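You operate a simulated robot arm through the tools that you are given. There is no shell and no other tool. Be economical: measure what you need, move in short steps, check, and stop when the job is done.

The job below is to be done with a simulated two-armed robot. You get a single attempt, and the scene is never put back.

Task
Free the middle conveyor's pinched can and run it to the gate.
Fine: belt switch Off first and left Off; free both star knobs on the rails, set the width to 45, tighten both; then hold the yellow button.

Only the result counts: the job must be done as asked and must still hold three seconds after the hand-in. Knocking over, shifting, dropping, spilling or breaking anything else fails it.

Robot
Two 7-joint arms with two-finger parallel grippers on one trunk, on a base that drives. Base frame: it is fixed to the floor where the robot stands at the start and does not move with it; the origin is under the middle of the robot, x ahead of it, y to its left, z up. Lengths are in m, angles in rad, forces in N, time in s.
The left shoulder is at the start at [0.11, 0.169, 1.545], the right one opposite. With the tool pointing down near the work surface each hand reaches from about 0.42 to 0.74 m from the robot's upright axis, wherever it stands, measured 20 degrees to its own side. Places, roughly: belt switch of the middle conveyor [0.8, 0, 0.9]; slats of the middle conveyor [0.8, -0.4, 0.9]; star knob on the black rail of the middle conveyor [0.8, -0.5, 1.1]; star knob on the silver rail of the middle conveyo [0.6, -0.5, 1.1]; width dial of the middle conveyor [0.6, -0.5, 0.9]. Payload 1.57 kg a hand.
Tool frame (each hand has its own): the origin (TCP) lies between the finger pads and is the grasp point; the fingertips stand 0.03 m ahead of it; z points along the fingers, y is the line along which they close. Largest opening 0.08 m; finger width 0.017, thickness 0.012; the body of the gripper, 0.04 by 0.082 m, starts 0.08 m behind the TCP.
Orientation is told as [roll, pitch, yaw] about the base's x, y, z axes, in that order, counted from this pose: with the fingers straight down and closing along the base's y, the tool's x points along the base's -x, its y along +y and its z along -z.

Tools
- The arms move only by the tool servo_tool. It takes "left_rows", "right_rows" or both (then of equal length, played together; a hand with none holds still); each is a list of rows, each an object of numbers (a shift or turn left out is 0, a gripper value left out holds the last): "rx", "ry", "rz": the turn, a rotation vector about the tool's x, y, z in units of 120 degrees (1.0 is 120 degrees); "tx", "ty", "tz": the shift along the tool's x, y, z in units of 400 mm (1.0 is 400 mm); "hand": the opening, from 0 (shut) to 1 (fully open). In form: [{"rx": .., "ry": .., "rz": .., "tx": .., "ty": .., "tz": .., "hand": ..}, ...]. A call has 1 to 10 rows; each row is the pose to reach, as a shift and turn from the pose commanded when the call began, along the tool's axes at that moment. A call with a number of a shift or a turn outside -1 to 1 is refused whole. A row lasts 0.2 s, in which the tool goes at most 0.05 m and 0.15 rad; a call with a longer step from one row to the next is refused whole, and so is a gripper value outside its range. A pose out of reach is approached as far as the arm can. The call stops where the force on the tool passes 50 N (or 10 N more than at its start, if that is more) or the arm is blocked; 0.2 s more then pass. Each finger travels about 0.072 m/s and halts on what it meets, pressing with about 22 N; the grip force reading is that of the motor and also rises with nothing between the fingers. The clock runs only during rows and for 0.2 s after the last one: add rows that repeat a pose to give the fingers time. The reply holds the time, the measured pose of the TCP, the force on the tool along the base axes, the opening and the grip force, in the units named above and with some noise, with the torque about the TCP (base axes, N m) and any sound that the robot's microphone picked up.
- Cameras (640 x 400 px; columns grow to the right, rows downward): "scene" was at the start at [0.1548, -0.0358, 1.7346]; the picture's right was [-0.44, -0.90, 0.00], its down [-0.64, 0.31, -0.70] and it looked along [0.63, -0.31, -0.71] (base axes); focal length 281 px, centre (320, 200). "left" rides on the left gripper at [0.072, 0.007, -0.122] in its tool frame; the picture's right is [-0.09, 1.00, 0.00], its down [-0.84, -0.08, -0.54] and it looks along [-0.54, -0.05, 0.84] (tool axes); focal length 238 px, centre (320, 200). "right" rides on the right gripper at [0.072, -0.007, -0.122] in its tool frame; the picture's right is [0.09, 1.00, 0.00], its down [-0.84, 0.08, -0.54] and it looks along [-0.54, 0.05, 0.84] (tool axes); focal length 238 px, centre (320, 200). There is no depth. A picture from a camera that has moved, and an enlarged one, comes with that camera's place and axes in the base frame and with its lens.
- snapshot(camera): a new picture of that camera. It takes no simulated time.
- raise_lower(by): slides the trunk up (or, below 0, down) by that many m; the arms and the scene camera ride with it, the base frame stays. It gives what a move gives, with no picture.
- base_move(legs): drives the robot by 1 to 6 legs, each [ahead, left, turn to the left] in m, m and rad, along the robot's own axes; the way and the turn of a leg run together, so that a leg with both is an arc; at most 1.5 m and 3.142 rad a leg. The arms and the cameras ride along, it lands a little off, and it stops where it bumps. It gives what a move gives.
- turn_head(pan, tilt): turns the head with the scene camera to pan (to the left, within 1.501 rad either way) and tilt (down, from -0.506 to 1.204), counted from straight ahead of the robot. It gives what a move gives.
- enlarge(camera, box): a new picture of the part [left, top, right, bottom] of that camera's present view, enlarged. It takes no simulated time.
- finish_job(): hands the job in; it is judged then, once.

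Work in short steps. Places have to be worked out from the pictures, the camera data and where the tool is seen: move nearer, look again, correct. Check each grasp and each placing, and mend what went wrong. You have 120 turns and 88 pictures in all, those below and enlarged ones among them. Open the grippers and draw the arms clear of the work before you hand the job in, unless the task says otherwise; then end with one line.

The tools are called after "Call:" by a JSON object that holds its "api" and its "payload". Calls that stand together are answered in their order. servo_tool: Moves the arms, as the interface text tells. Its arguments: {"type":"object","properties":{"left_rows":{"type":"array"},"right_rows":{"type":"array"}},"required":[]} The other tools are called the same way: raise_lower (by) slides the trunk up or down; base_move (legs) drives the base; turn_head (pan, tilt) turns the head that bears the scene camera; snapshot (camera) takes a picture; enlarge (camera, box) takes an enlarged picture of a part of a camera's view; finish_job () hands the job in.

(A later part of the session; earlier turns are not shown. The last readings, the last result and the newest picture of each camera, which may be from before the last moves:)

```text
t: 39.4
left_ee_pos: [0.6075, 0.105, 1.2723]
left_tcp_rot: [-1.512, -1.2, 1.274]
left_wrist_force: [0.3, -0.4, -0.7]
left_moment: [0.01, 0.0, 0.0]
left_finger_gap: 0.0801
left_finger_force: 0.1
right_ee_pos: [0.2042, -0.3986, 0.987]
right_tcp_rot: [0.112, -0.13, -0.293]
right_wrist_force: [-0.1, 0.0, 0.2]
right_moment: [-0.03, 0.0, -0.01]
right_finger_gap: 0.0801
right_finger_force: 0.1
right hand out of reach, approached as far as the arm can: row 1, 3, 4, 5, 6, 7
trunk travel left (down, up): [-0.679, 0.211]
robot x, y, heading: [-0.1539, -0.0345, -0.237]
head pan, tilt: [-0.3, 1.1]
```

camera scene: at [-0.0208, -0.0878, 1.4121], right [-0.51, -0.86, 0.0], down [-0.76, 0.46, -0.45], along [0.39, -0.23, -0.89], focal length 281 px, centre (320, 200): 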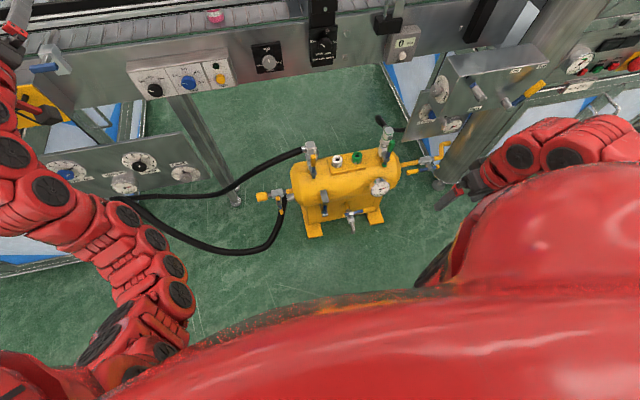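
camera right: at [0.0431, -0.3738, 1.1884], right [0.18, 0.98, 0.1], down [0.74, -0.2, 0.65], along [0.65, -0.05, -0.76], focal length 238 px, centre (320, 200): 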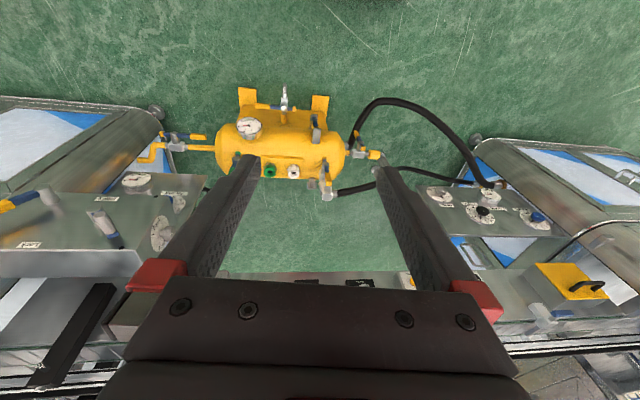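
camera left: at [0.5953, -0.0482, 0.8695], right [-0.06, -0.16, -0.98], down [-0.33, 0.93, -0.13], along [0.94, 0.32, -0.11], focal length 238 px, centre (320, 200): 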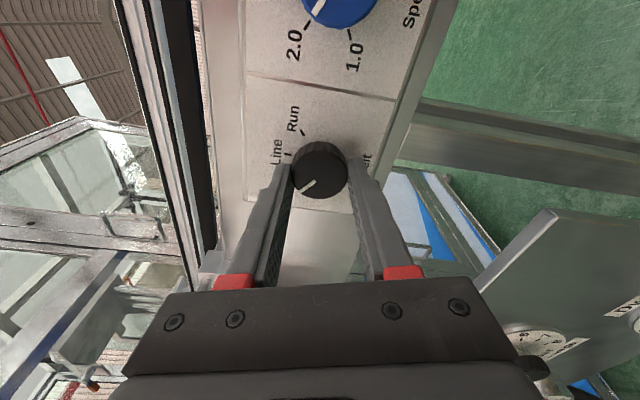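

Still at a joint limit; I'll drop to lower height with the orientation corrected to vertical, then go out.

Call:
{"api": "servo_tool", "payload": {"right_rows": [{"tz": 0.1, "rx": 0.02, "ry": 0.01}, {"tz": 0.2, "rx": 0.04, "ry": 0.025, "rz": -0.01}, {"tz": 0.3, "rx": 0.069, "ry": 0.044, "rz": -0.025}, {"tz": 0.36, "rx": 0.069, "ry": 0.044, "rz": -0.025}]}}

Call:
{"api": "servo_tool", "payload": {"right_rows": [{"tx": -0.1}, {"tx": -0.2, "ty": -0.04}, {"tx": -0.3, "ty": -0.08}, {"tx": -0.4, "ty": -0.12}]}}

Call:
{"api": "snapshot", "payload": {"camera": "scene"}}

```text
t: 40.4
left_ee_pos: [0.6067, 0.1038, 1.2734]
left_tcp_rot: [-1.512, -1.2, 1.274]
left_wrist_force: [0.9, -0.6, 0.4]
left_moment: [0.0, 0.02, -0.01]
left_finger_gap: 0.0799
left_finger_force: 0.1
right_ee_pos: [0.228, -0.3863, 0.8434]
right_tcp_rot: [-0.039, -0.033, -0.237]
right_wrist_force: [-0.6, 0.6, -0.6]
right_moment: [0.02, 0.01, 0.06]
right_finger_gap: 0.0799
right_finger_force: 0.1
trunk travel left (down, up): [-0.679, 0.211]
robot x, y, heading: [-0.1573, -0.0364, -0.239]
head pan, tilt: [-0.3, 1.1]
```

```text
t: 41.4
left_ee_pos: [0.6078, 0.1057, 1.2727]
left_tcp_rot: [-1.508, -1.203, 1.27]
left_wrist_force: [-0.1, 0.4, -1.2]
left_moment: [-0.02, -0.02, -0.02]
left_finger_gap: 0.0799
left_finger_force: 0.1
right_ee_pos: [0.3727, -0.472, 0.8496]
right_tcp_rot: [-0.041, -0.031, -0.234]
right_wrist_force: [-0.8, -0.5, -0.9]
right_moment: [0.03, -0.01, -0.01]
right_finger_gap: 0.0797
right_finger_force: 0.0
trunk travel left (down, up): [-0.679, 0.211]
robot x, y, heading: [-0.1543, -0.0358, -0.24]
head pan, tilt: [-0.3, 1.1]
```

```text
56 pictures are left
camera scene: at [-0.0192, -0.0876, 1.5319], right [-0.51, -0.86, 0.0], down [-0.77, 0.46, -0.45], along [0.39, -0.23, -0.89], focal length 281 px, centre (320, 200)
```

scene: 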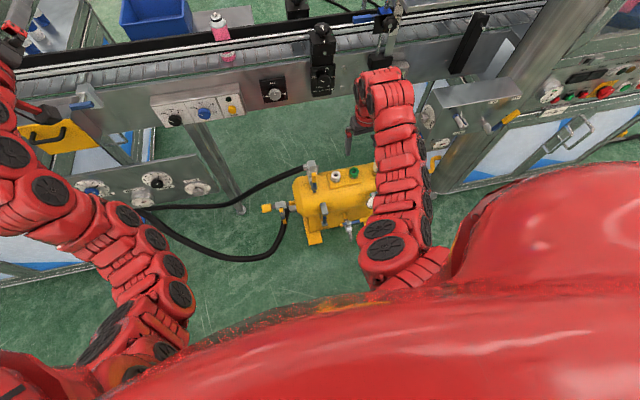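

Free now. Raise the right hand straight up about 0.3 m.

Call:
{"api": "servo_tool", "payload": {"right_rows": [{"tz": -0.1}, {"tz": -0.2}, {"tz": -0.3}, {"tz": -0.4}, {"tz": -0.5}, {"tz": -0.6}, {"tz": -0.7}, {"tz": -0.78}]}}

Call:
{"api": "snapshot", "payload": {"camera": "right"}}

```text
t: 43.2
left_ee_pos: [0.6065, 0.102, 1.2732]
left_tcp_rot: [-1.508, -1.204, 1.272]
left_wrist_force: [1.1, 1.1, 0.2]
left_moment: [0.01, -0.01, -0.01]
left_finger_gap: 0.0798
left_finger_force: 0.1
right_ee_pos: [0.3839, -0.4671, 1.1177]
right_tcp_rot: [-0.037, -0.032, -0.236]
right_wrist_force: [0.4, -0.5, -0.7]
right_moment: [0.06, 0.0, -0.01]
right_finger_gap: 0.0802
right_finger_force: 0.0
right hand out of reach, approached as far as the arm can: row 2, 3, 4, 5, 6, 7, 8
trunk travel left (down, up): [-0.679, 0.211]
robot x, y, heading: [-0.155, -0.0314, -0.24]
head pan, tilt: [-0.3, 1.1]
```

```text
55 pictures are left
camera right: at [0.3109, -0.4515, 1.2374], right [0.14, 0.99, -0.04], down [0.82, -0.1, 0.57], along [0.56, -0.11, -0.82], focal length 238 px, centre (320, 200)
```

right: 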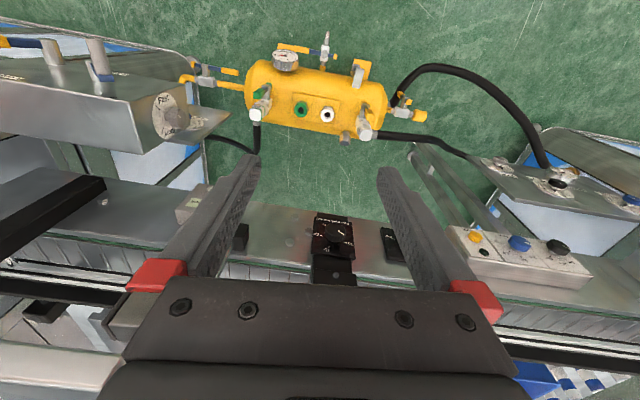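

Raise the trunk a little for clearance, and bring the left hand inward so it stays clear of the left cabinet when I drive ahead.

Call:
{"api": "raise_lower", "payload": {"by": 0.08}}

Call:
{"api": "servo_tool", "payload": {"left_rows": [{"ty": -0.1, "tx": 0.02, "rz": 0.04}, {"ty": -0.2, "tx": 0.04, "rz": 0.08}, {"ty": -0.3, "tx": 0.06, "rz": 0.12}, {"ty": -0.4, "tx": 0.1, "rz": 0.14}, {"ty": -0.5, "tx": 0.13, "rz": 0.14}]}}

Call:
{"api": "base_move", "payload": {"legs": [[0.1, 0, 0]]}}

Call:
{"api": "turn_head", "payload": {"pan": 0.0, "tilt": 0.7}}

Call:
{"api": "snapshot", "payload": {"camera": "scene"}}

Call:
{"api": "snapshot", "payload": {"camera": "right"}}

```text
t: 44.4
left_ee_pos: [0.6072, 0.1051, 1.3519]
left_tcp_rot: [-1.51, -1.2, 1.271]
left_wrist_force: [-0.1, 0.5, -0.2]
left_moment: [0.02, 0.06, -0.02]
left_finger_gap: 0.0801
left_finger_force: 0.1
right_ee_pos: [0.3844, -0.4655, 1.1977]
right_tcp_rot: [-0.042, -0.033, -0.235]
right_wrist_force: [0.2, -0.2, -0.2]
right_moment: [-0.01, 0.04, 0.01]
right_finger_gap: 0.0802
right_finger_force: 0.1
trunk travel left (down, up): [-0.759, 0.131]
robot x, y, heading: [-0.1564, -0.0366, -0.239]
head pan, tilt: [-0.3, 1.1]
```

```text
t: 45.6
left_ee_pos: [0.5578, -0.0946, 1.3769]
left_tcp_rot: [-1.291, -1.492, 1.052]
left_wrist_force: [0.1, 0.2, -1.1]
left_moment: [-0.03, 0.01, -0.02]
left_finger_gap: 0.0801
left_finger_force: 0.0
right_ee_pos: [0.3849, -0.4662, 1.1981]
right_tcp_rot: [-0.04, -0.033, -0.235]
right_wrist_force: [0.5, 1.2, 0.3]
right_moment: [0.02, -0.04, -0.03]
right_finger_gap: 0.08
right_finger_force: 0.0
trunk travel left (down, up): [-0.759, 0.131]
robot x, y, heading: [-0.1543, -0.0375, -0.238]
head pan, tilt: [-0.3, 1.1]
```

```text
t: 46.7
left_ee_pos: [0.6545, -0.116, 1.3757]
left_tcp_rot: [-1.299, -1.493, 1.059]
left_wrist_force: [-1.0, -0.4, 0.1]
left_moment: [-0.01, -0.01, 0.01]
left_finger_gap: 0.0799
left_finger_force: 0.1
right_ee_pos: [0.4823, -0.4869, 1.1984]
right_tcp_rot: [-0.042, -0.034, -0.234]
right_wrist_force: [-0.6, 0.0, 0.8]
right_moment: [-0.04, 0.01, -0.01]
right_finger_gap: 0.0798
right_finger_force: 0.1
trunk travel left (down, up): [-0.759, 0.131]
robot x, y, heading: [-0.0596, -0.0556, -0.239]
head pan, tilt: [-0.3, 1.1]
```

```text
t: 47.6
left_ee_pos: [0.6544, -0.1154, 1.3766]
left_tcp_rot: [-1.302, -1.492, 1.062]
left_wrist_force: [-1.0, 0.9, -0.2]
left_moment: [0.02, 0.03, 0.04]
left_finger_gap: 0.08
left_finger_force: 0.1
right_ee_pos: [0.4832, -0.4883, 1.1994]
right_tcp_rot: [-0.042, -0.033, -0.236]
right_wrist_force: [0.7, -0.2, -0.8]
right_moment: [-0.03, 0.01, -0.05]
right_finger_gap: 0.08
right_finger_force: 0.0
trunk travel left (down, up): [-0.759, 0.131]
robot x, y, heading: [-0.0532, -0.0601, -0.232]
head pan, tilt: [0.0, 0.7]
```

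```text
54 pictures are left
camera scene: at [0.104, -0.0987, 1.642], right [-0.24, -0.97, 0.0], down [-0.63, 0.15, -0.76], along [0.74, -0.18, -0.64], focal length 281 px, centre (320, 200)
```

scene: 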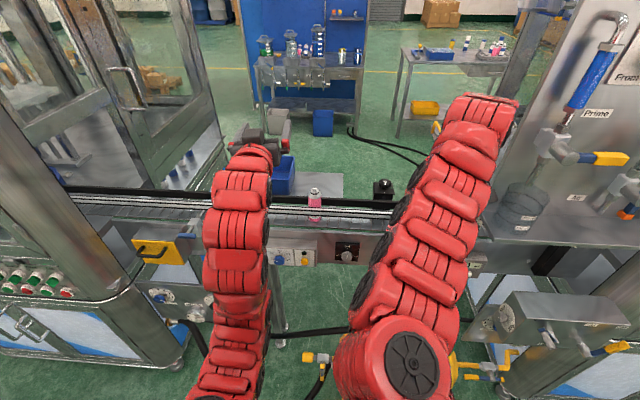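

```text
53 pictures are left
camera right: at [0.4084, -0.4718, 1.3181], right [0.14, 0.99, -0.04], down [0.82, -0.09, 0.57], along [0.56, -0.12, -0.82], focal length 238 px, centre (320, 200)
```

right: 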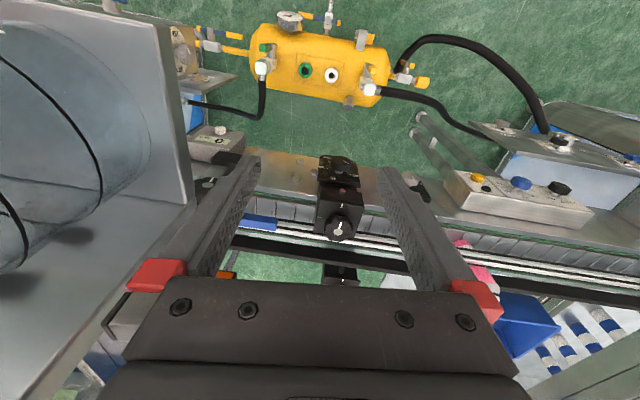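

The knob is seen at (0.64,-0.489,1.06), consistent with triangulation. Drive ahead 0.1 m, then move the right hand above it.

Call:
{"api": "base_move", "payload": {"legs": [[0.1, 0, 0]]}}

Call:
{"api": "servo_tool", "payload": {"right_rows": [{"tx": -0.05, "ty": 0.04, "rx": -0.016, "ry": 0.02}, {"tx": -0.1, "ty": 0.08, "rx": -0.016, "ry": 0.02}]}}

Call:
{"api": "snapshot", "payload": {"camera": "right"}}

```text
t: 48.8
left_ee_pos: [0.7537, -0.1409, 1.3767]
left_tcp_rot: [-1.299, -1.493, 1.061]
left_wrist_force: [0.2, -0.2, 0.3]
left_moment: [0.01, -0.01, 0.01]
left_finger_gap: 0.0799
left_finger_force: 0.0
right_ee_pos: [0.5807, -0.5126, 1.1989]
right_tcp_rot: [-0.041, -0.033, -0.236]
right_wrist_force: [-0.3, -0.2, -0.8]
right_moment: [-0.04, -0.03, 0.02]
right_finger_gap: 0.0802
right_finger_force: 0.2
trunk travel left (down, up): [-0.759, 0.131]
robot x, y, heading: [0.0417, -0.0835, -0.236]
head pan, tilt: [0.0, 0.7]
```

```text
t: 49.4
left_ee_pos: [0.7553, -0.1399, 1.3755]
left_tcp_rot: [-1.284, -1.491, 1.043]
left_wrist_force: [0.2, -0.2, 0.0]
left_moment: [-0.03, -0.01, -0.02]
left_finger_gap: 0.0799
left_finger_force: 0.0
right_ee_pos: [0.6276, -0.4895, 1.1974]
right_tcp_rot: [-0.008, 0.009, -0.238]
right_wrist_force: [0.3, 0.2, 0.1]
right_moment: [0.0, -0.03, 0.01]
right_finger_gap: 0.0798
right_finger_force: 0.1
right hand out of reach, approached as far as the arm can: row 1
trunk travel left (down, up): [-0.759, 0.131]
robot x, y, heading: [0.0381, -0.0842, -0.234]
head pan, tilt: [0.0, 0.7]
```

```text
52 pictures are left
camera right: at [0.5585, -0.4794, 1.3196], right [0.14, 0.99, -0.01], down [0.84, -0.12, 0.53], along [0.53, -0.08, -0.85], focal length 238 px, centre (320, 200)
```

right: 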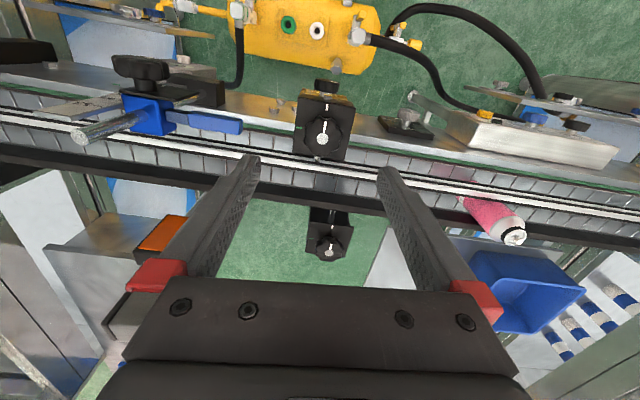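

Both star knobs visible: silver (0.640,-0.489), black (0.797,-0.505). Centre over the silver one and descend partway.

Call:
{"api": "servo_tool", "payload": {"right_rows": [{"tx": -0.03, "ty": 0.009, "tz": 0.08}, {"tx": -0.03, "ty": 0.009, "tz": 0.16}, {"tx": -0.03, "ty": 0.009, "tz": 0.24}, {"tx": -0.03, "ty": 0.009, "tz": 0.27}]}}

Call:
{"api": "snapshot", "payload": {"camera": "right"}}

```text
t: 50.4
left_ee_pos: [0.7552, -0.1417, 1.3755]
left_tcp_rot: [-1.291, -1.491, 1.051]
left_wrist_force: [-0.4, 0.0, 0.8]
left_moment: [0.0, 0.0, 0.02]
left_finger_gap: 0.0803
left_finger_force: 0.1
right_ee_pos: [0.6397, -0.4906, 1.0895]
right_tcp_rot: [-0.008, 0.007, -0.235]
right_wrist_force: [-0.1, 1.0, 0.6]
right_moment: [0.0, -0.01, 0.01]
right_finger_gap: 0.08
right_finger_force: 0.1
trunk travel left (down, up): [-0.759, 0.131]
robot x, y, heading: [0.0434, -0.0849, -0.241]
head pan, tilt: [0.0, 0.7]
```

```text
51 pictures are left
camera right: at [0.5706, -0.479, 1.2117], right [0.14, 0.99, -0.01], down [0.84, -0.12, 0.53], along [0.53, -0.08, -0.85], focal length 238 px, centre (320, 200)
```

right: 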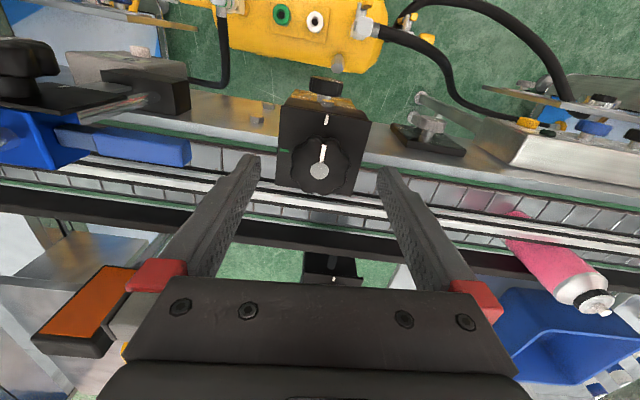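

Centred. Descend 3 cm and close on the knob.

Call:
{"api": "servo_tool", "payload": {"right_rows": [{"tz": 0.04}, {"tz": 0.075}, {"tz": 0.075, "hand": 0.4}, {"tz": 0.075, "hand": 0}, {"tz": 0.075, "hand": 0}, {"tz": 0.075, "hand": 0}, {"tz": 0.075, "hand": 0}]}}

Call:
{"api": "snapshot", "payload": {"camera": "right"}}

```text
t: 52.0
left_ee_pos: [0.7543, -0.1392, 1.3749]
left_tcp_rot: [-1.289, -1.492, 1.047]
left_wrist_force: [-0.6, -0.1, 0.0]
left_moment: [-0.02, -0.02, 0.01]
left_finger_gap: 0.08
left_finger_force: 0.3
right_ee_pos: [0.6397, -0.4898, 1.0591]
right_tcp_rot: [-0.009, 0.01, -0.238]
right_wrist_force: [-2.9, 6.8, -12.9]
right_moment: [0.07, -0.27, -0.59]
right_finger_gap: 0.069
right_finger_force: 45.2
trunk travel left (down, up): [-0.759, 0.131]
robot x, y, heading: [0.042, -0.0838, -0.236]
head pan, tilt: [0.0, 0.7]
```

```text
50 pictures are left
camera right: at [0.5709, -0.4791, 1.1821], right [0.14, 0.99, -0.01], down [0.84, -0.12, 0.53], along [0.53, -0.08, -0.85], focal length 238 px, centre (320, 200)
```

right: 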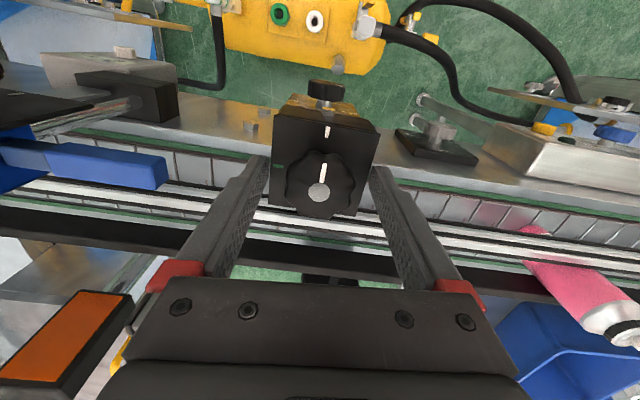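

The gap reads 69 mm, so the fingers gripped the bracket block, not the knob. Open, rise 12 mm and close again.

Call:
{"api": "servo_tool", "payload": {"right_rows": [{"hand": 1}, {"hand": 1}, {"tz": -0.03, "hand": 1}, {"tz": -0.03, "hand": 0.5}, {"tz": -0.03, "hand": 0}, {"tz": -0.03, "hand": 0}, {"tz": -0.03, "hand": 0}, {"tz": -0.03, "hand": 0}]}}

Call:
{"api": "snapshot", "payload": {"camera": "right"}}

```text
t: 53.8
left_ee_pos: [0.7553, -0.1397, 1.3761]
left_tcp_rot: [-1.293, -1.492, 1.054]
left_wrist_force: [-0.4, 0.1, -0.3]
left_moment: [-0.01, 0.0, 0.03]
left_finger_gap: 0.0799
left_finger_force: 0.0
right_ee_pos: [0.64, -0.49, 1.0731]
right_tcp_rot: [-0.008, 0.007, -0.234]
right_wrist_force: [3.0, -2.0, 5.1]
right_moment: [0.18, -0.16, 0.09]
right_finger_gap: 0.0419
right_finger_force: 45.3
trunk travel left (down, up): [-0.759, 0.131]
robot x, y, heading: [0.039, -0.0826, -0.241]
head pan, tilt: [0.0, 0.7]
```

```text
49 pictures are left
camera right: at [0.5706, -0.4792, 1.1955], right [0.14, 0.99, -0.01], down [0.84, -0.12, 0.54], along [0.53, -0.08, -0.84], focal length 238 px, centre (320, 200)
```

right: 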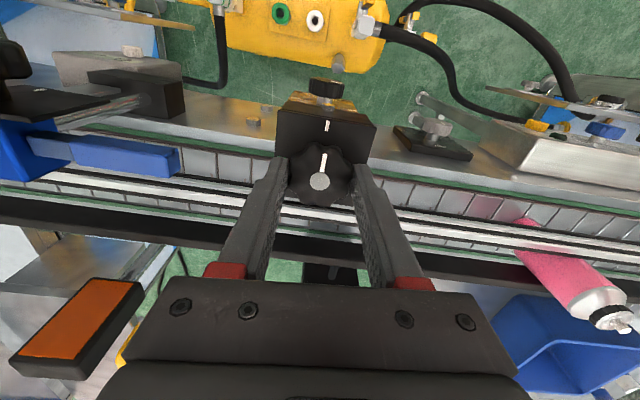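

Knob gripped at 42 mm. Turn it counterclockwise (−rz) toward the green mark.

Call:
{"api": "servo_tool", "payload": {"right_rows": [{"rz": -0.065}, {"rz": -0.13}, {"rz": -0.195}, {"rz": -0.26}, {"rz": -0.325}, {"rz": -0.39}, {"rz": -0.455}, {"rz": -0.52}, {"rz": -0.585}, {"rz": -0.65}]}}

Call:
{"api": "snapshot", "payload": {"camera": "right"}}

```text
t: 56.0
left_ee_pos: [0.7562, -0.1402, 1.3762]
left_tcp_rot: [-1.28, -1.491, 1.038]
left_wrist_force: [0.6, -0.2, -0.3]
left_moment: [0.02, 0.01, 0.01]
left_finger_gap: 0.0799
left_finger_force: 0.2
right_ee_pos: [0.6405, -0.4902, 1.073]
right_tcp_rot: [0.003, 0.012, 1.127]
right_wrist_force: [24.1, -13.0, 25.2]
right_moment: [-1.16, -0.45, -0.06]
right_finger_gap: 0.0415
right_finger_force: 45.2
trunk travel left (down, up): [-0.759, 0.131]
robot x, y, heading: [0.0421, -0.0834, -0.233]
head pan, tilt: [0.0, 0.7]
```

```text
48 pictures are left
camera right: at [0.6172, -0.5583, 1.195], right [-0.94, 0.34, 0.0], down [0.29, 0.79, 0.53], along [0.18, 0.5, -0.85], focal length 238 px, centre (320, 200)
```

right: 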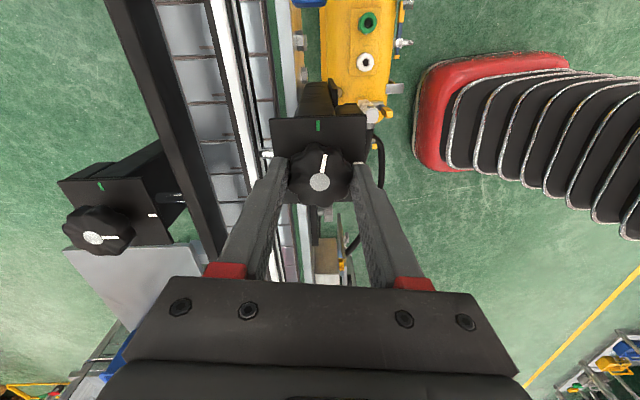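

Pointer nearly at the green mark; turn about 13° more, then release.

Call:
{"api": "servo_tool", "payload": {"right_rows": [{"rz": -0.06}, {"rz": -0.11}, {"rz": -0.11}]}}

Call:
{"api": "enlarge", "payload": {"camera": "right", "box": [220, 90, 420, 215]}}

```text
t: 56.8
left_ee_pos: [0.7567, -0.1418, 1.376]
left_tcp_rot: [-1.276, -1.49, 1.035]
left_wrist_force: [-0.3, -0.4, 0.0]
left_moment: [0.0, 0.0, 0.03]
left_finger_gap: 0.0801
left_finger_force: 0.0
right_ee_pos: [0.6412, -0.4911, 1.0725]
right_tcp_rot: [0.008, 0.007, 1.358]
right_wrist_force: [31.8, -18.3, 31.8]
right_moment: [-0.48, -1.07, 0.01]
right_finger_gap: 0.0417
right_finger_force: 44.9
trunk travel left (down, up): [-0.759, 0.131]
robot x, y, heading: [0.0375, -0.0818, -0.238]
head pan, tilt: [0.0, 0.7]
```

```text
3.20 times, centred on (320, 152) of right
camera zoom: at [0.6336, -0.5624, 1.1943], right [-0.99, 0.12, 0.01], down [0.11, 0.84, 0.54], along [0.06, 0.53, -0.84], focal length 763 px, centre (320, 352)
```

zoom: 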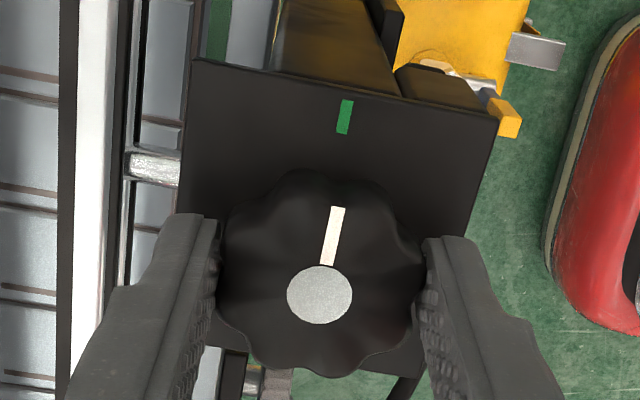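

Pointer aligns with the green mark: freed. Open, lift and rotate back.

Call:
{"api": "servo_tool", "payload": {"right_rows": [{"hand": 0.9}, {"hand": 1}, {"tz": -0.08, "hand": 1}, {"tz": -0.2, "rz": 0.07}, {"tz": -0.28, "rz": 0.14}, {"tz": -0.28, "rz": 0.21}, {"tz": -0.28, "rz": 0.28}, {"tz": -0.28, "rz": 0.35}, {"tz": -0.28, "rz": 0.42}, {"tz": -0.28, "rz": 0.49}]}}

Call:
{"api": "servo_tool", "payload": {"right_rows": [{"rz": 0.07}, {"rz": 0.14}, {"rz": 0.21}, {"rz": 0.27}]}}

Call:
{"api": "base_move", "payload": {"legs": [[0.1, 0, 0]]}}

Call:
{"api": "snapshot", "payload": {"camera": "right"}}

```text
t: 59.0
left_ee_pos: [0.7548, -0.1412, 1.3758]
left_tcp_rot: [-1.296, -1.493, 1.054]
left_wrist_force: [-0.2, -0.6, 0.3]
left_moment: [0.01, 0.02, -0.04]
left_finger_gap: 0.08
left_finger_force: 0.0
right_ee_pos: [0.64, -0.4904, 1.185]
right_tcp_rot: [-0.001, 0.013, 0.326]
right_wrist_force: [-0.3, -0.1, 0.0]
right_moment: [0.01, 0.0, -0.04]
right_finger_gap: 0.0801
right_finger_force: 0.1
trunk travel left (down, up): [-0.759, 0.131]
robot x, y, heading: [0.0412, -0.0875, -0.242]
head pan, tilt: [0.0, 0.7]
```

```text
t: 60.0
left_ee_pos: [0.754, -0.1404, 1.376]
left_tcp_rot: [-1.294, -1.491, 1.054]
left_wrist_force: [1.0, 0.6, -0.2]
left_moment: [0.01, 0.01, 0.03]
left_finger_gap: 0.0801
left_finger_force: 0.0
right_ee_pos: [0.6397, -0.4898, 1.1853]
right_tcp_rot: [-0.008, 0.007, -0.239]
right_wrist_force: [-0.8, 0.1, 0.0]
right_moment: [0.0, 0.02, -0.07]
right_finger_gap: 0.08
right_finger_force: 0.1
trunk travel left (down, up): [-0.759, 0.131]
robot x, y, heading: [0.0439, -0.0819, -0.24]
head pan, tilt: [0.0, 0.7]
```

```text
t: 61.1
left_ee_pos: [0.8511, -0.1623, 1.3762]
left_tcp_rot: [-1.298, -1.492, 1.059]
left_wrist_force: [-0.6, -0.3, 0.1]
left_moment: [-0.01, 0.01, -0.03]
left_finger_gap: 0.0802
left_finger_force: 0.1
right_ee_pos: [0.7375, -0.5119, 1.1855]
right_tcp_rot: [-0.007, 0.008, -0.236]
right_wrist_force: [0.6, -0.7, -1.0]
right_moment: [0.0, -0.03, 0.0]
right_finger_gap: 0.08
right_finger_force: 0.0
trunk travel left (down, up): [-0.759, 0.131]
robot x, y, heading: [0.1381, -0.1063, -0.237]
head pan, tilt: [0.0, 0.7]
```

```text
46 pictures are left
camera right: at [0.6675, -0.5019, 1.3073], right [0.14, 0.99, -0.01], down [0.84, -0.12, 0.53], along [0.53, -0.08, -0.85], focal length 238 px, centre (320, 200)
```

right: 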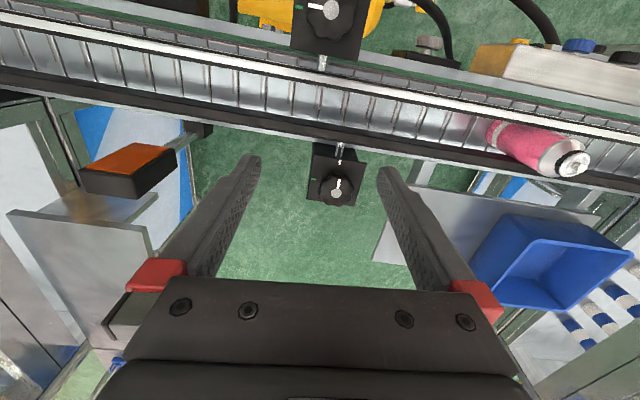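

Silver pointer is on green. The black-rail knob is at about (0.807,-0.504); move above it and descend partway.

Call:
{"api": "servo_tool", "payload": {"right_rows": [{"tx": -0.08, "ty": 0.03}, {"tx": -0.162, "ty": 0.063, "tz": 0.05}, {"tx": -0.162, "ty": 0.063, "tz": 0.15}, {"tx": -0.162, "ty": 0.063, "tz": 0.21}]}}

Call:
{"api": "snapshot", "payload": {"camera": "right"}}

```text
t: 62.1
left_ee_pos: [0.8504, -0.164, 1.3757]
left_tcp_rot: [-1.292, -1.492, 1.054]
left_wrist_force: [0.0, -0.5, 0.0]
left_moment: [-0.02, -0.02, 0.0]
left_finger_gap: 0.08
left_finger_force: 0.0
right_ee_pos: [0.785, -0.5004, 1.1073]
right_tcp_rot: [-0.005, 0.008, -0.238]
right_wrist_force: [0.0, 1.1, 0.0]
right_moment: [0.01, -0.01, 0.02]
right_finger_gap: 0.0798
right_finger_force: 0.0
right hand out of reach, approached as far as the arm can: row 2, 3, 4
trunk travel left (down, up): [-0.759, 0.131]
robot x, y, heading: [0.1399, -0.1081, -0.237]
head pan, tilt: [0.0, 0.7]
```

```text
45 pictures are left
camera right: at [0.7153, -0.4899, 1.2301], right [0.14, 0.99, -0.01], down [0.84, -0.12, 0.54], along [0.53, -0.08, -0.84], focal length 238 px, centre (320, 200)
```

right: 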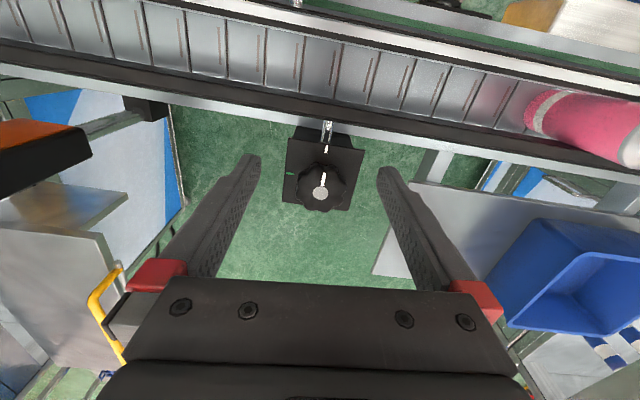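

Arm falls 2.5 cm short of the knob (0.81,-0.504). Rather than go closer to the tank, I'll raise the hand and turn the base left 0.25, bringing the right shoulder forward.

Call:
{"api": "servo_tool", "payload": {"right_rows": [{"tz": -0.1, "tx": 0.05}, {"tz": -0.2, "tx": 0.1}, {"tz": -0.25, "tx": 0.15}]}}

Call:
{"api": "base_move", "payload": {"legs": [[0, 0, 0.25]]}}

```text
t: 62.9
left_ee_pos: [0.8513, -0.1637, 1.3761]
left_tcp_rot: [-1.295, -1.492, 1.057]
left_wrist_force: [-0.5, -0.5, -0.3]
left_moment: [0.02, 0.02, 0.03]
left_finger_gap: 0.0804
left_finger_force: 0.0
right_ee_pos: [0.7309, -0.4867, 1.198]
right_tcp_rot: [-0.007, 0.007, -0.235]
right_wrist_force: [-0.1, -0.3, -0.8]
right_moment: [0.0, -0.04, -0.02]
right_finger_gap: 0.0801
right_finger_force: 0.0
right hand out of reach, approached as far as the arm can: row 3
trunk travel left (down, up): [-0.759, 0.131]
robot x, y, heading: [0.1371, -0.11, -0.237]
head pan, tilt: [0.0, 0.7]
```

```text
t: 64.2
left_ee_pos: [0.8444, 0.015, 1.3754]
left_tcp_rot: [-1.294, -1.492, 1.305]
left_wrist_force: [-0.6, 0.0, -0.4]
left_moment: [0.0, -0.03, 0.05]
left_finger_gap: 0.0803
left_finger_force: 0.0
right_ee_pos: [0.808, -0.3259, 1.1973]
right_tcp_rot: [-0.007, 0.007, 0.017]
right_wrist_force: [-0.5, -0.5, -0.3]
right_moment: [0.02, -0.02, 0.01]
right_finger_gap: 0.0799
right_finger_force: 0.1
trunk travel left (down, up): [-0.759, 0.131]
robot x, y, heading: [0.1364, -0.1056, 0.012]
head pan, tilt: [0.0, 0.7]
```

Move right over the knob again, restoring yaw to -0.24, then descend to 1.10.

Call:
{"api": "servo_tool", "payload": {"right_rows": [{"ty": -0.1, "rz": 0.03}, {"ty": -0.2, "rz": 0.06}, {"ty": -0.3, "rz": 0.09}, {"ty": -0.4, "rz": 0.122}, {"ty": -0.445, "rz": 0.122, "tz": 0.08}, {"ty": -0.445, "rz": 0.122, "tz": 0.16}, {"ty": -0.445, "rz": 0.122, "tz": 0.235}]}}

Call:
{"api": "snapshot", "payload": {"camera": "right"}}

```text
t: 65.8
left_ee_pos: [0.8422, 0.0161, 1.3756]
left_tcp_rot: [-1.287, -1.492, 1.301]
left_wrist_force: [-1.3, -0.6, -0.9]
left_moment: [0.0, -0.01, 0.04]
left_finger_gap: 0.0802
left_finger_force: 0.0
right_ee_pos: [0.8106, -0.5047, 1.1051]
right_tcp_rot: [-0.008, 0.005, -0.24]
right_wrist_force: [-0.5, -0.6, 0.0]
right_moment: [0.0, 0.0, 0.01]
right_finger_gap: 0.0801
right_finger_force: 0.0
trunk travel left (down, up): [-0.759, 0.131]
robot x, y, heading: [0.1391, -0.1102, 0.02]
head pan, tilt: [0.0, 0.7]
```

```text
44 pictures are left
camera right: at [0.7392, -0.4944, 1.2262], right [0.15, 0.99, -0.01], down [0.84, -0.12, 0.54], along [0.53, -0.09, -0.84], focal length 238 px, centre (320, 200)
```

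right: 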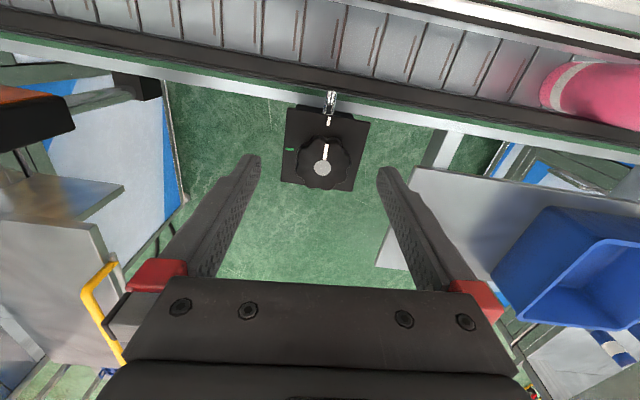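

Nearly centred; shift 5 mm ahead, descend to z=1.073 and close.

Call:
{"api": "servo_tool", "payload": {"right_rows": [{"tx": -0.011, "tz": 0.04, "hand": 1}, {"tx": -0.011, "tz": 0.08, "hand": 1}, {"tx": -0.011, "tz": 0.08, "hand": 0.5}, {"tx": -0.011, "tz": 0.08, "hand": 0}, {"tx": -0.011, "tz": 0.08, "hand": 0}, {"tx": -0.011, "tz": 0.08, "hand": 0}]}}

Call:
{"api": "snapshot", "payload": {"camera": "right"}}

```text
t: 67.2
left_ee_pos: [0.8435, 0.018, 1.3761]
left_tcp_rot: [-1.294, -1.49, 1.306]
left_wrist_force: [-0.3, -0.4, 0.4]
left_moment: [0.01, -0.03, -0.04]
left_finger_gap: 0.0801
left_finger_force: 0.0
right_ee_pos: [0.8138, -0.504, 1.0741]
right_tcp_rot: [-0.009, 0.006, -0.24]
right_wrist_force: [2.7, 9.1, 0.8]
right_moment: [0.78, -0.2, 0.27]
right_finger_gap: 0.0416
right_finger_force: 44.8
trunk travel left (down, up): [-0.759, 0.131]
robot x, y, heading: [0.1405, -0.1047, 0.016]
head pan, tilt: [0.0, 0.7]
```

```text
43 pictures are left
camera right: at [0.744, -0.4933, 1.1965], right [0.14, 0.99, -0.01], down [0.84, -0.12, 0.54], along [0.53, -0.08, -0.84], focal length 238 px, centre (320, 200)
```

right: 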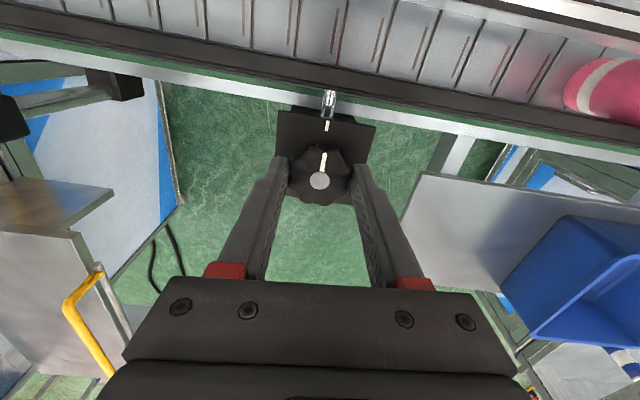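

Gripped. Turn counterclockwise to green.

Call:
{"api": "servo_tool", "payload": {"right_rows": [{"rz": -0.065}, {"rz": -0.13}, {"rz": -0.195}, {"rz": -0.26}, {"rz": -0.325}, {"rz": -0.39}, {"rz": -0.455}, {"rz": -0.52}, {"rz": -0.585}, {"rz": -0.65}]}}

Call:
{"api": "servo_tool", "payload": {"right_rows": [{"rz": -0.06}, {"rz": -0.11}, {"rz": -0.11}]}}

Call:
{"api": "snapshot", "payload": {"camera": "right"}}

```text
t: 69.4
left_ee_pos: [0.843, 0.0165, 1.3763]
left_tcp_rot: [-1.293, -1.491, 1.305]
left_wrist_force: [0.2, 0.2, -0.3]
left_moment: [-0.01, 0.01, 0.0]
left_finger_gap: 0.08
left_finger_force: 0.1
right_ee_pos: [0.8139, -0.5052, 1.075]
right_tcp_rot: [0.001, 0.011, 1.124]
right_wrist_force: [15.7, 3.0, 16.3]
right_moment: [0.27, -0.49, -0.05]
right_finger_gap: 0.0416
right_finger_force: 44.9
trunk travel left (down, up): [-0.759, 0.131]
robot x, y, heading: [0.1374, -0.1052, 0.016]
head pan, tilt: [0.0, 0.7]
```

```text
t: 70.2
left_ee_pos: [0.8446, 0.0173, 1.3763]
left_tcp_rot: [-1.288, -1.491, 1.302]
left_wrist_force: [-0.8, 0.0, -0.4]
left_moment: [0.0, -0.02, 0.0]
left_finger_gap: 0.0799
left_finger_force: 0.0
right_ee_pos: [0.8154, -0.5057, 1.074]
right_tcp_rot: [0.005, 0.011, 1.353]
right_wrist_force: [20.1, -0.7, 20.0]
right_moment: [-1.07, -0.41, 0.02]
right_finger_gap: 0.0418
right_finger_force: 44.8
trunk travel left (down, up): [-0.759, 0.131]
robot x, y, heading: [0.1403, -0.1079, 0.016]
head pan, tilt: [0.0, 0.7]
```

```text
42 pictures are left
camera right: at [0.8071, -0.5765, 1.1965], right [-0.99, 0.12, 0.0], down [0.11, 0.84, 0.53], along [0.06, 0.53, -0.85], focal length 238 px, centre (320, 200)
```

right: 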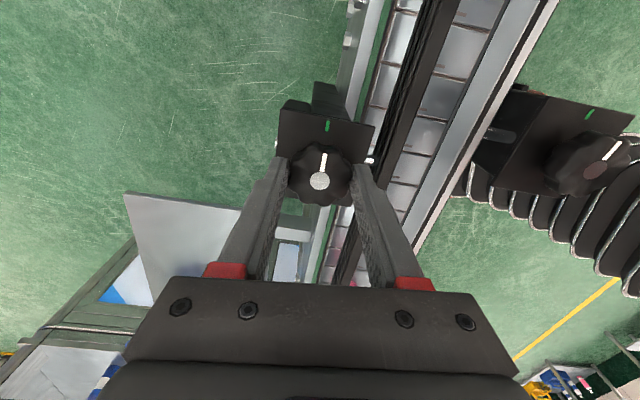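

Black-rail knob is also on green. Release, lift, and rotate back while pulling inward.

Call:
{"api": "servo_tool", "payload": {"right_rows": [{"hand": 0.9}, {"hand": 1}, {"tz": -0.08, "hand": 1}, {"tz": -0.2, "rz": 0.07}, {"tz": -0.27, "rz": 0.14, "tx": -0.05, "ty": 0.06}, {"tz": -0.28, "rz": 0.21, "tx": -0.1, "ty": 0.12}, {"tz": -0.28, "rz": 0.28, "tx": -0.15, "ty": 0.18}, {"tz": -0.28, "rz": 0.35, "tx": -0.2, "ty": 0.24}, {"tz": -0.28, "rz": 0.42, "tx": -0.2, "ty": 0.24}, {"tz": -0.28, "rz": 0.49, "tx": -0.2, "ty": 0.24}]}}

Call:
{"api": "servo_tool", "payload": {"right_rows": [{"rz": 0.07}, {"rz": 0.14}]}}

Call:
{"api": "snapshot", "payload": {"camera": "scene"}}

```text
t: 72.4
left_ee_pos: [0.8434, 0.0155, 1.3758]
left_tcp_rot: [-1.295, -1.491, 1.305]
left_wrist_force: [0.0, -0.5, 0.1]
left_moment: [0.01, 0.0, -0.02]
left_finger_gap: 0.0801
left_finger_force: 0.1
right_ee_pos: [0.7446, -0.4103, 1.1771]
right_tcp_rot: [-0.005, 0.008, 0.324]
right_wrist_force: [-0.7, 0.5, -0.4]
right_moment: [0.01, 0.02, 0.02]
right_finger_gap: 0.08
right_finger_force: 0.0
right hand out of reach, approached as far as the arm can: row 8, 9, 10
trunk travel left (down, up): [-0.759, 0.131]
robot x, y, heading: [0.1405, -0.1073, 0.014]
head pan, tilt: [0.0, 0.7]
```

```text
t: 73.0
left_ee_pos: [0.8422, 0.0162, 1.3766]
left_tcp_rot: [-1.293, -1.492, 1.307]
left_wrist_force: [0.6, 0.0, -0.5]
left_moment: [-0.04, -0.01, 0.03]
left_finger_gap: 0.0798
left_finger_force: 0.1
right_ee_pos: [0.7449, -0.4092, 1.1774]
right_tcp_rot: [-0.008, 0.008, 0.032]
right_wrist_force: [0.5, -0.5, 0.0]
right_moment: [0.02, 0.05, -0.01]
right_finger_gap: 0.0801
right_finger_force: 0.0
trunk travel left (down, up): [-0.759, 0.131]
robot x, y, heading: [0.1374, -0.1078, 0.013]
head pan, tilt: [0.0, 0.7]
```

```text
41 pictures are left
camera scene: at [0.3055, -0.1054, 1.6421], right [0.01, -1.0, 0.0], down [-0.64, -0.01, -0.76], along [0.76, 0.01, -0.64], focal length 281 px, centre (320, 200)
```

scene: 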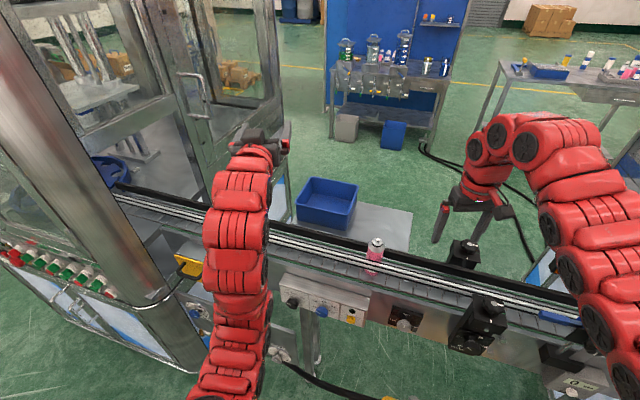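

Back the base straight first, then bring the right hand inboard, away from the shelf on the right.

Call:
{"api": "base_move", "payload": {"legs": [[-0.42, 0, 0]]}}

Call:
{"api": "servo_tool", "payload": {"right_rows": [{"ty": 0.1}, {"ty": 0.2, "tz": 0.05}, {"ty": 0.3, "tz": 0.1}]}}

```text
t: 75.5
left_ee_pos: [0.4293, 0.0099, 1.3753]
left_tcp_rot: [-1.289, -1.492, 1.304]
left_wrist_force: [0.0, -0.2, -0.5]
left_moment: [-0.01, 0.04, 0.02]
left_finger_gap: 0.08
left_finger_force: 0.0
right_ee_pos: [0.3332, -0.4152, 1.1766]
right_tcp_rot: [-0.006, 0.008, 0.034]
right_wrist_force: [-0.6, -1.0, 0.4]
right_moment: [0.0, -0.02, 0.02]
right_finger_gap: 0.08
right_finger_force: 0.1
trunk travel left (down, up): [-0.759, 0.131]
robot x, y, heading: [-0.2785, -0.1167, 0.02]
head pan, tilt: [0.0, 0.7]
```

```text
t: 76.3
left_ee_pos: [0.429, 0.0096, 1.3766]
left_tcp_rot: [-1.294, -1.494, 1.308]
left_wrist_force: [0.1, 0.9, -0.3]
left_moment: [0.0, 0.01, -0.03]
left_finger_gap: 0.0801
left_finger_force: 0.1
right_ee_pos: [0.3391, -0.3888, 1.1767]
right_tcp_rot: [-0.005, 0.002, 0.032]
right_wrist_force: [-0.6, -0.4, 0.4]
right_moment: [0.02, -0.03, 0.01]
right_finger_gap: 0.0799
right_finger_force: 0.0
right hand out of reach, approached as far as the arm can: row 1, 2, 3
trunk travel left (down, up): [-0.759, 0.131]
robot x, y, heading: [-0.2761, -0.109, 0.015]
head pan, tilt: [0.0, 0.7]
```

Turn back square to the conveyor, shift right, back off, then lower the trunk 0.2.

Call:
{"api": "base_move", "payload": {"legs": [[-0.15, 0, 0], [0, 0, -0.255], [0, -0.15, 0]]}}

Call:
{"api": "raise_lower", "payload": {"by": -0.2}}

Call:
{"api": "snapshot", "payload": {"camera": "scene"}}

```text
t: 79.6
left_ee_pos: [0.2508, -0.3189, 1.3767]
left_tcp_rot: [-1.298, -1.489, 1.06]
left_wrist_force: [-0.2, 0.4, -0.1]
left_moment: [-0.02, 0.02, -0.01]
left_finger_gap: 0.0799
left_finger_force: 0.1
right_ee_pos: [0.0626, -0.6845, 1.1782]
right_tcp_rot: [-0.007, 0.002, -0.22]
right_wrist_force: [-0.3, 0.1, 0.1]
right_moment: [0.0, 0.03, 0.01]
right_finger_gap: 0.08
right_finger_force: 0.0
trunk travel left (down, up): [-0.759, 0.131]
robot x, y, heading: [-0.4638, -0.2633, -0.238]
head pan, tilt: [0.0, 0.7]
```

```text
t: 81.7
left_ee_pos: [0.2497, -0.3205, 1.1756]
left_tcp_rot: [-1.296, -1.493, 1.057]
left_wrist_force: [-0.5, -0.1, 0.0]
left_moment: [0.01, -0.03, 0.03]
left_finger_gap: 0.08
left_finger_force: 0.1
right_ee_pos: [0.0627, -0.6858, 0.9767]
right_tcp_rot: [-0.006, 0.004, -0.219]
right_wrist_force: [0.2, -0.5, 0.2]
right_moment: [-0.03, 0.04, 0.02]
right_finger_gap: 0.0799
right_finger_force: 0.0
trunk travel left (down, up): [-0.559, 0.331]
robot x, y, heading: [-0.4611, -0.2708, -0.241]
head pan, tilt: [0.0, 0.7]
```

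```text
40 pictures are left
camera scene: at [-0.3, -0.3041, 1.4421], right [-0.23, -0.97, 0.0], down [-0.63, 0.15, -0.76], along [0.74, -0.18, -0.64], focal length 281 px, centre (320, 200)
```

scene: 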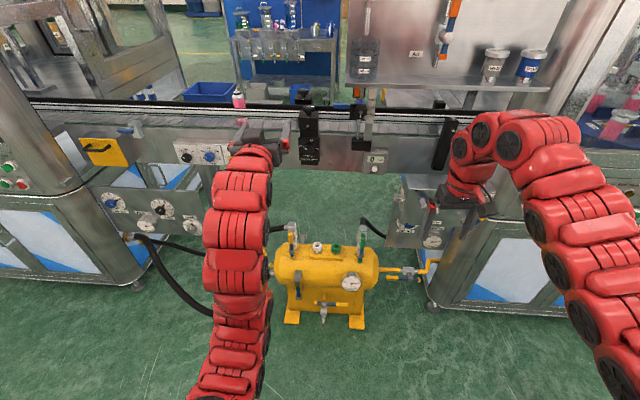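

The right hand is near the right-hand box; bring it down and inboard, then examine the dial.

Call:
{"api": "servo_tool", "payload": {"right_rows": [{"tz": 0.1}, {"tz": 0.2}, {"tz": 0.3}, {"tz": 0.3, "ty": 0.1, "tx": 0.05}, {"tz": 0.3, "ty": 0.2, "tx": 0.1}, {"tz": 0.3, "ty": 0.3, "tx": 0.15}, {"tz": 0.3, "ty": 0.38, "tx": 0.2}]}}

Call:
{"api": "enlarge", "payload": {"camera": "scene", "box": [270, 80, 400, 180]}}

```text
t: 83.3
left_ee_pos: [0.2501, -0.3208, 1.1768]
left_tcp_rot: [-1.294, -1.492, 1.056]
left_wrist_force: [0.2, -0.1, 0.8]
left_moment: [-0.01, -0.02, -0.02]
left_finger_gap: 0.0801
left_finger_force: 0.0
right_ee_pos: [0.09, -0.6596, 0.9267]
right_tcp_rot: [-0.006, 0.003, -0.219]
right_wrist_force: [0.0, 0.2, -0.3]
right_moment: [-0.02, 0.01, -0.01]
right_finger_gap: 0.08
right_finger_force: 0.1
right hand out of reach, approached as far as the arm can: row 1, 2, 3, 4, 5, 6, 7
trunk travel left (down, up): [-0.559, 0.331]
robot x, y, heading: [-0.4604, -0.2624, -0.243]
head pan, tilt: [0.0, 0.7]
```

```text
4.00 times, centred on (335, 130) of scene
camera zoom: at [-0.3, -0.3041, 1.4421], right [-0.23, -0.97, 0.0], down [-0.63, 0.15, -0.76], along [0.74, -0.18, -0.64], focal length 1123 px, centre (260, 480)
```

zoom: 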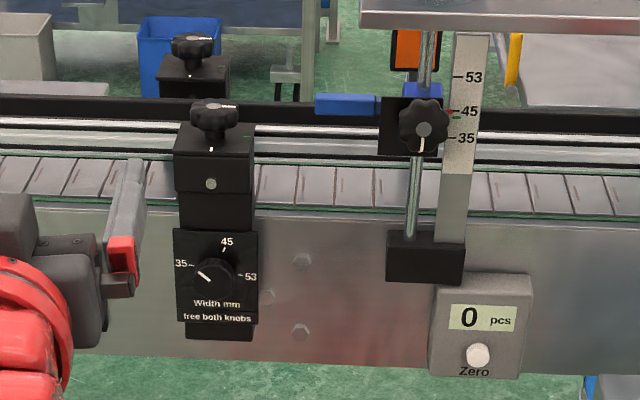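

Both knobs point to green; dial pointer at 35. Pull the right hand lower and toward me for clearance.

Call:
{"api": "servo_tool", "payload": {"right_rows": [{"ty": -0.1, "tz": 0.05}, {"ty": -0.15, "tz": 0.15}, {"ty": -0.15, "tz": 0.25}, {"ty": -0.15, "tz": 0.3, "tx": 0.08}, {"ty": -0.1, "tz": 0.3, "tx": 0.18}, {"ty": 0.0, "tz": 0.3, "tx": 0.25}]}}

```text
t: 84.7
left_ee_pos: [0.25, -0.3198, 1.1759]
left_tcp_rot: [-1.295, -1.492, 1.057]
left_wrist_force: [0.4, 0.6, 0.8]
left_moment: [-0.02, 0.0, -0.01]
left_finger_gap: 0.08
left_finger_force: 0.0
right_ee_pos: [0.0763, -0.7152, 0.8246]
right_tcp_rot: [-0.005, 0.005, -0.221]
right_wrist_force: [-0.1, 0.7, -1.1]
right_moment: [-0.01, -0.02, 0.0]
right_finger_gap: 0.0801
right_finger_force: 0.1
right hand out of reach, approached as far as the arm can: row 4, 5, 6
trunk travel left (down, up): [-0.559, 0.331]
robot x, y, heading: [-0.4601, -0.2648, -0.237]
head pan, tilt: [0.0, 0.7]
```

Call:
{"api": "servo_tool", "payload": {"right_rows": [{"tx": 0.05, "ty": 0.1, "tz": 0.03}, {"tx": 0.1, "ty": 0.2, "tz": 0.05}, {"tx": 0.15, "ty": 0.28, "tz": 0.05}, {"tx": 0.2, "ty": 0.36, "tz": 0.05}]}}

Call:
{"api": "snapshot", "payload": {"camera": "scene"}}

```text
t: 85.7
left_ee_pos: [0.2506, -0.3191, 1.1764]
left_tcp_rot: [-1.297, -1.493, 1.058]
left_wrist_force: [-0.2, -0.6, -0.1]
left_moment: [0.03, 0.02, 0.0]
left_finger_gap: 0.0803
left_finger_force: 0.0
right_ee_pos: [0.0735, -0.63, 0.7675]
right_tcp_rot: [-0.007, 0.003, -0.22]
right_wrist_force: [-0.4, -0.1, 0.1]
right_moment: [-0.01, 0.01, -0.03]
right_finger_gap: 0.0799
right_finger_force: 0.1
right hand out of reach, approached as far as the arm can: row 1, 2, 3, 4
trunk travel left (down, up): [-0.559, 0.331]
robot x, y, heading: [-0.4611, -0.2671, -0.236]
head pan, tilt: [0.0, 0.7]
```

```text
38 pictures are left
camera scene: at [-0.2999, -0.3033, 1.4421], right [-0.23, -0.97, 0.0], down [-0.63, 0.15, -0.76], along [0.74, -0.18, -0.64], focal length 281 px, centre (320, 200)
```

scene: 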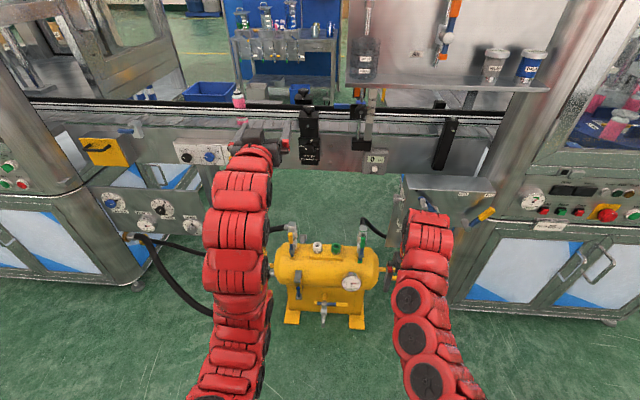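

Pull it straight back toward me.

Call:
{"api": "servo_tool", "payload": {"right_rows": [{"tx": 0.1, "ty": -0.05}, {"tx": 0.2, "ty": -0.1}, {"tx": 0.3, "ty": -0.1}, {"tx": 0.4, "ty": -0.1}, {"tx": 0.5, "ty": -0.1}]}}

```text
t: 86.9
left_ee_pos: [0.2493, -0.3183, 1.1775]
left_tcp_rot: [-1.324, -1.492, 1.083]
left_wrist_force: [-0.4, 0.1, 0.7]
left_moment: [0.01, 0.01, -0.01]
left_finger_gap: 0.0801
left_finger_force: 0.0
right_ee_pos: [-0.1264, -0.6228, 0.766]
right_tcp_rot: [-0.013, 0.003, -0.219]
right_wrist_force: [-1.1, -0.1, 0.3]
right_moment: [-0.03, -0.09, 0.0]
right_finger_gap: 0.0801
right_finger_force: 0.1
right hand out of reach, approached as far as the arm can: row 1, 2, 3, 4
trunk travel left (down, up): [-0.559, 0.331]
robot x, y, heading: [-0.4607, -0.2618, -0.233]
head pan, tilt: [0.0, 0.7]
```

Right hand is tucked. Dial triangulated at about (0.62,-0.484,0.902). Lower the left hand to that height and align laterally, then drive ahead.

Call:
{"api": "servo_tool", "payload": {"left_rows": [{"tx": 0.1, "ty": -0.03}, {"tx": 0.2, "ty": -0.06}, {"tx": 0.3, "ty": -0.09}, {"tx": 0.4, "ty": -0.12}, {"tx": 0.5, "ty": -0.15}, {"tx": 0.6, "ty": -0.18}, {"tx": 0.685, "ty": -0.18}]}}

Call:
{"api": "base_move", "payload": {"legs": [[0.24, 0, 0]]}}

Call:
{"api": "snapshot", "payload": {"camera": "left"}}

```text
t: 88.5
left_ee_pos: [0.2217, -0.4089, 0.9087]
left_tcp_rot: [-1.297, -1.493, 1.059]
left_wrist_force: [-0.2, -0.3, -0.3]
left_moment: [-0.04, 0.02, 0.01]
left_finger_gap: 0.0801
left_finger_force: 0.2
right_ee_pos: [-0.1246, -0.6235, 0.7645]
right_tcp_rot: [-0.011, 0.003, -0.22]
right_wrist_force: [0.5, 0.4, 0.5]
right_moment: [-0.03, -0.01, 0.01]
right_finger_gap: 0.08
right_finger_force: 0.1
trunk travel left (down, up): [-0.559, 0.331]
robot x, y, heading: [-0.4676, -0.2638, -0.237]
head pan, tilt: [0.0, 0.7]
```

```text
t: 90.3
left_ee_pos: [0.4552, -0.4654, 0.9096]
left_tcp_rot: [-1.285, -1.492, 1.044]
left_wrist_force: [0.7, 0.2, 0.0]
left_moment: [0.02, 0.02, 0.02]
left_finger_gap: 0.08
left_finger_force: 0.0
right_ee_pos: [0.1075, -0.6809, 0.7639]
right_tcp_rot: [-0.008, 0.001, -0.221]
right_wrist_force: [0.0, 0.4, -0.2]
right_moment: [0.02, 0.01, -0.03]
right_finger_gap: 0.0803
right_finger_force: 0.0
trunk travel left (down, up): [-0.559, 0.331]
robot x, y, heading: [-0.2298, -0.3201, -0.238]
head pan, tilt: [0.0, 0.7]
```

```text
37 pictures are left
camera left: at [0.3344, -0.4346, 0.8395], right [0.24, 0.97, 0.02], down [-0.51, 0.11, 0.85], along [0.83, -0.21, 0.52], focal length 238 px, centre (320, 200)
```

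left: 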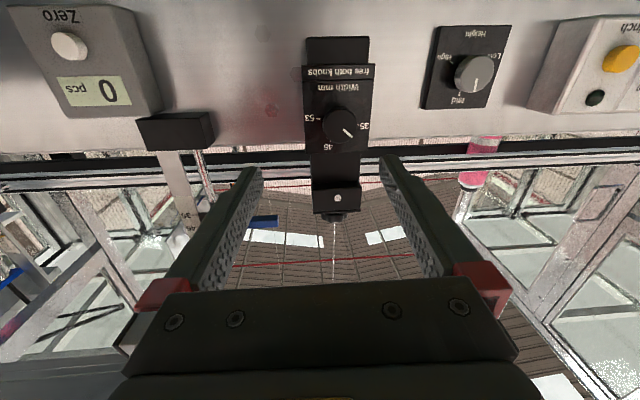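

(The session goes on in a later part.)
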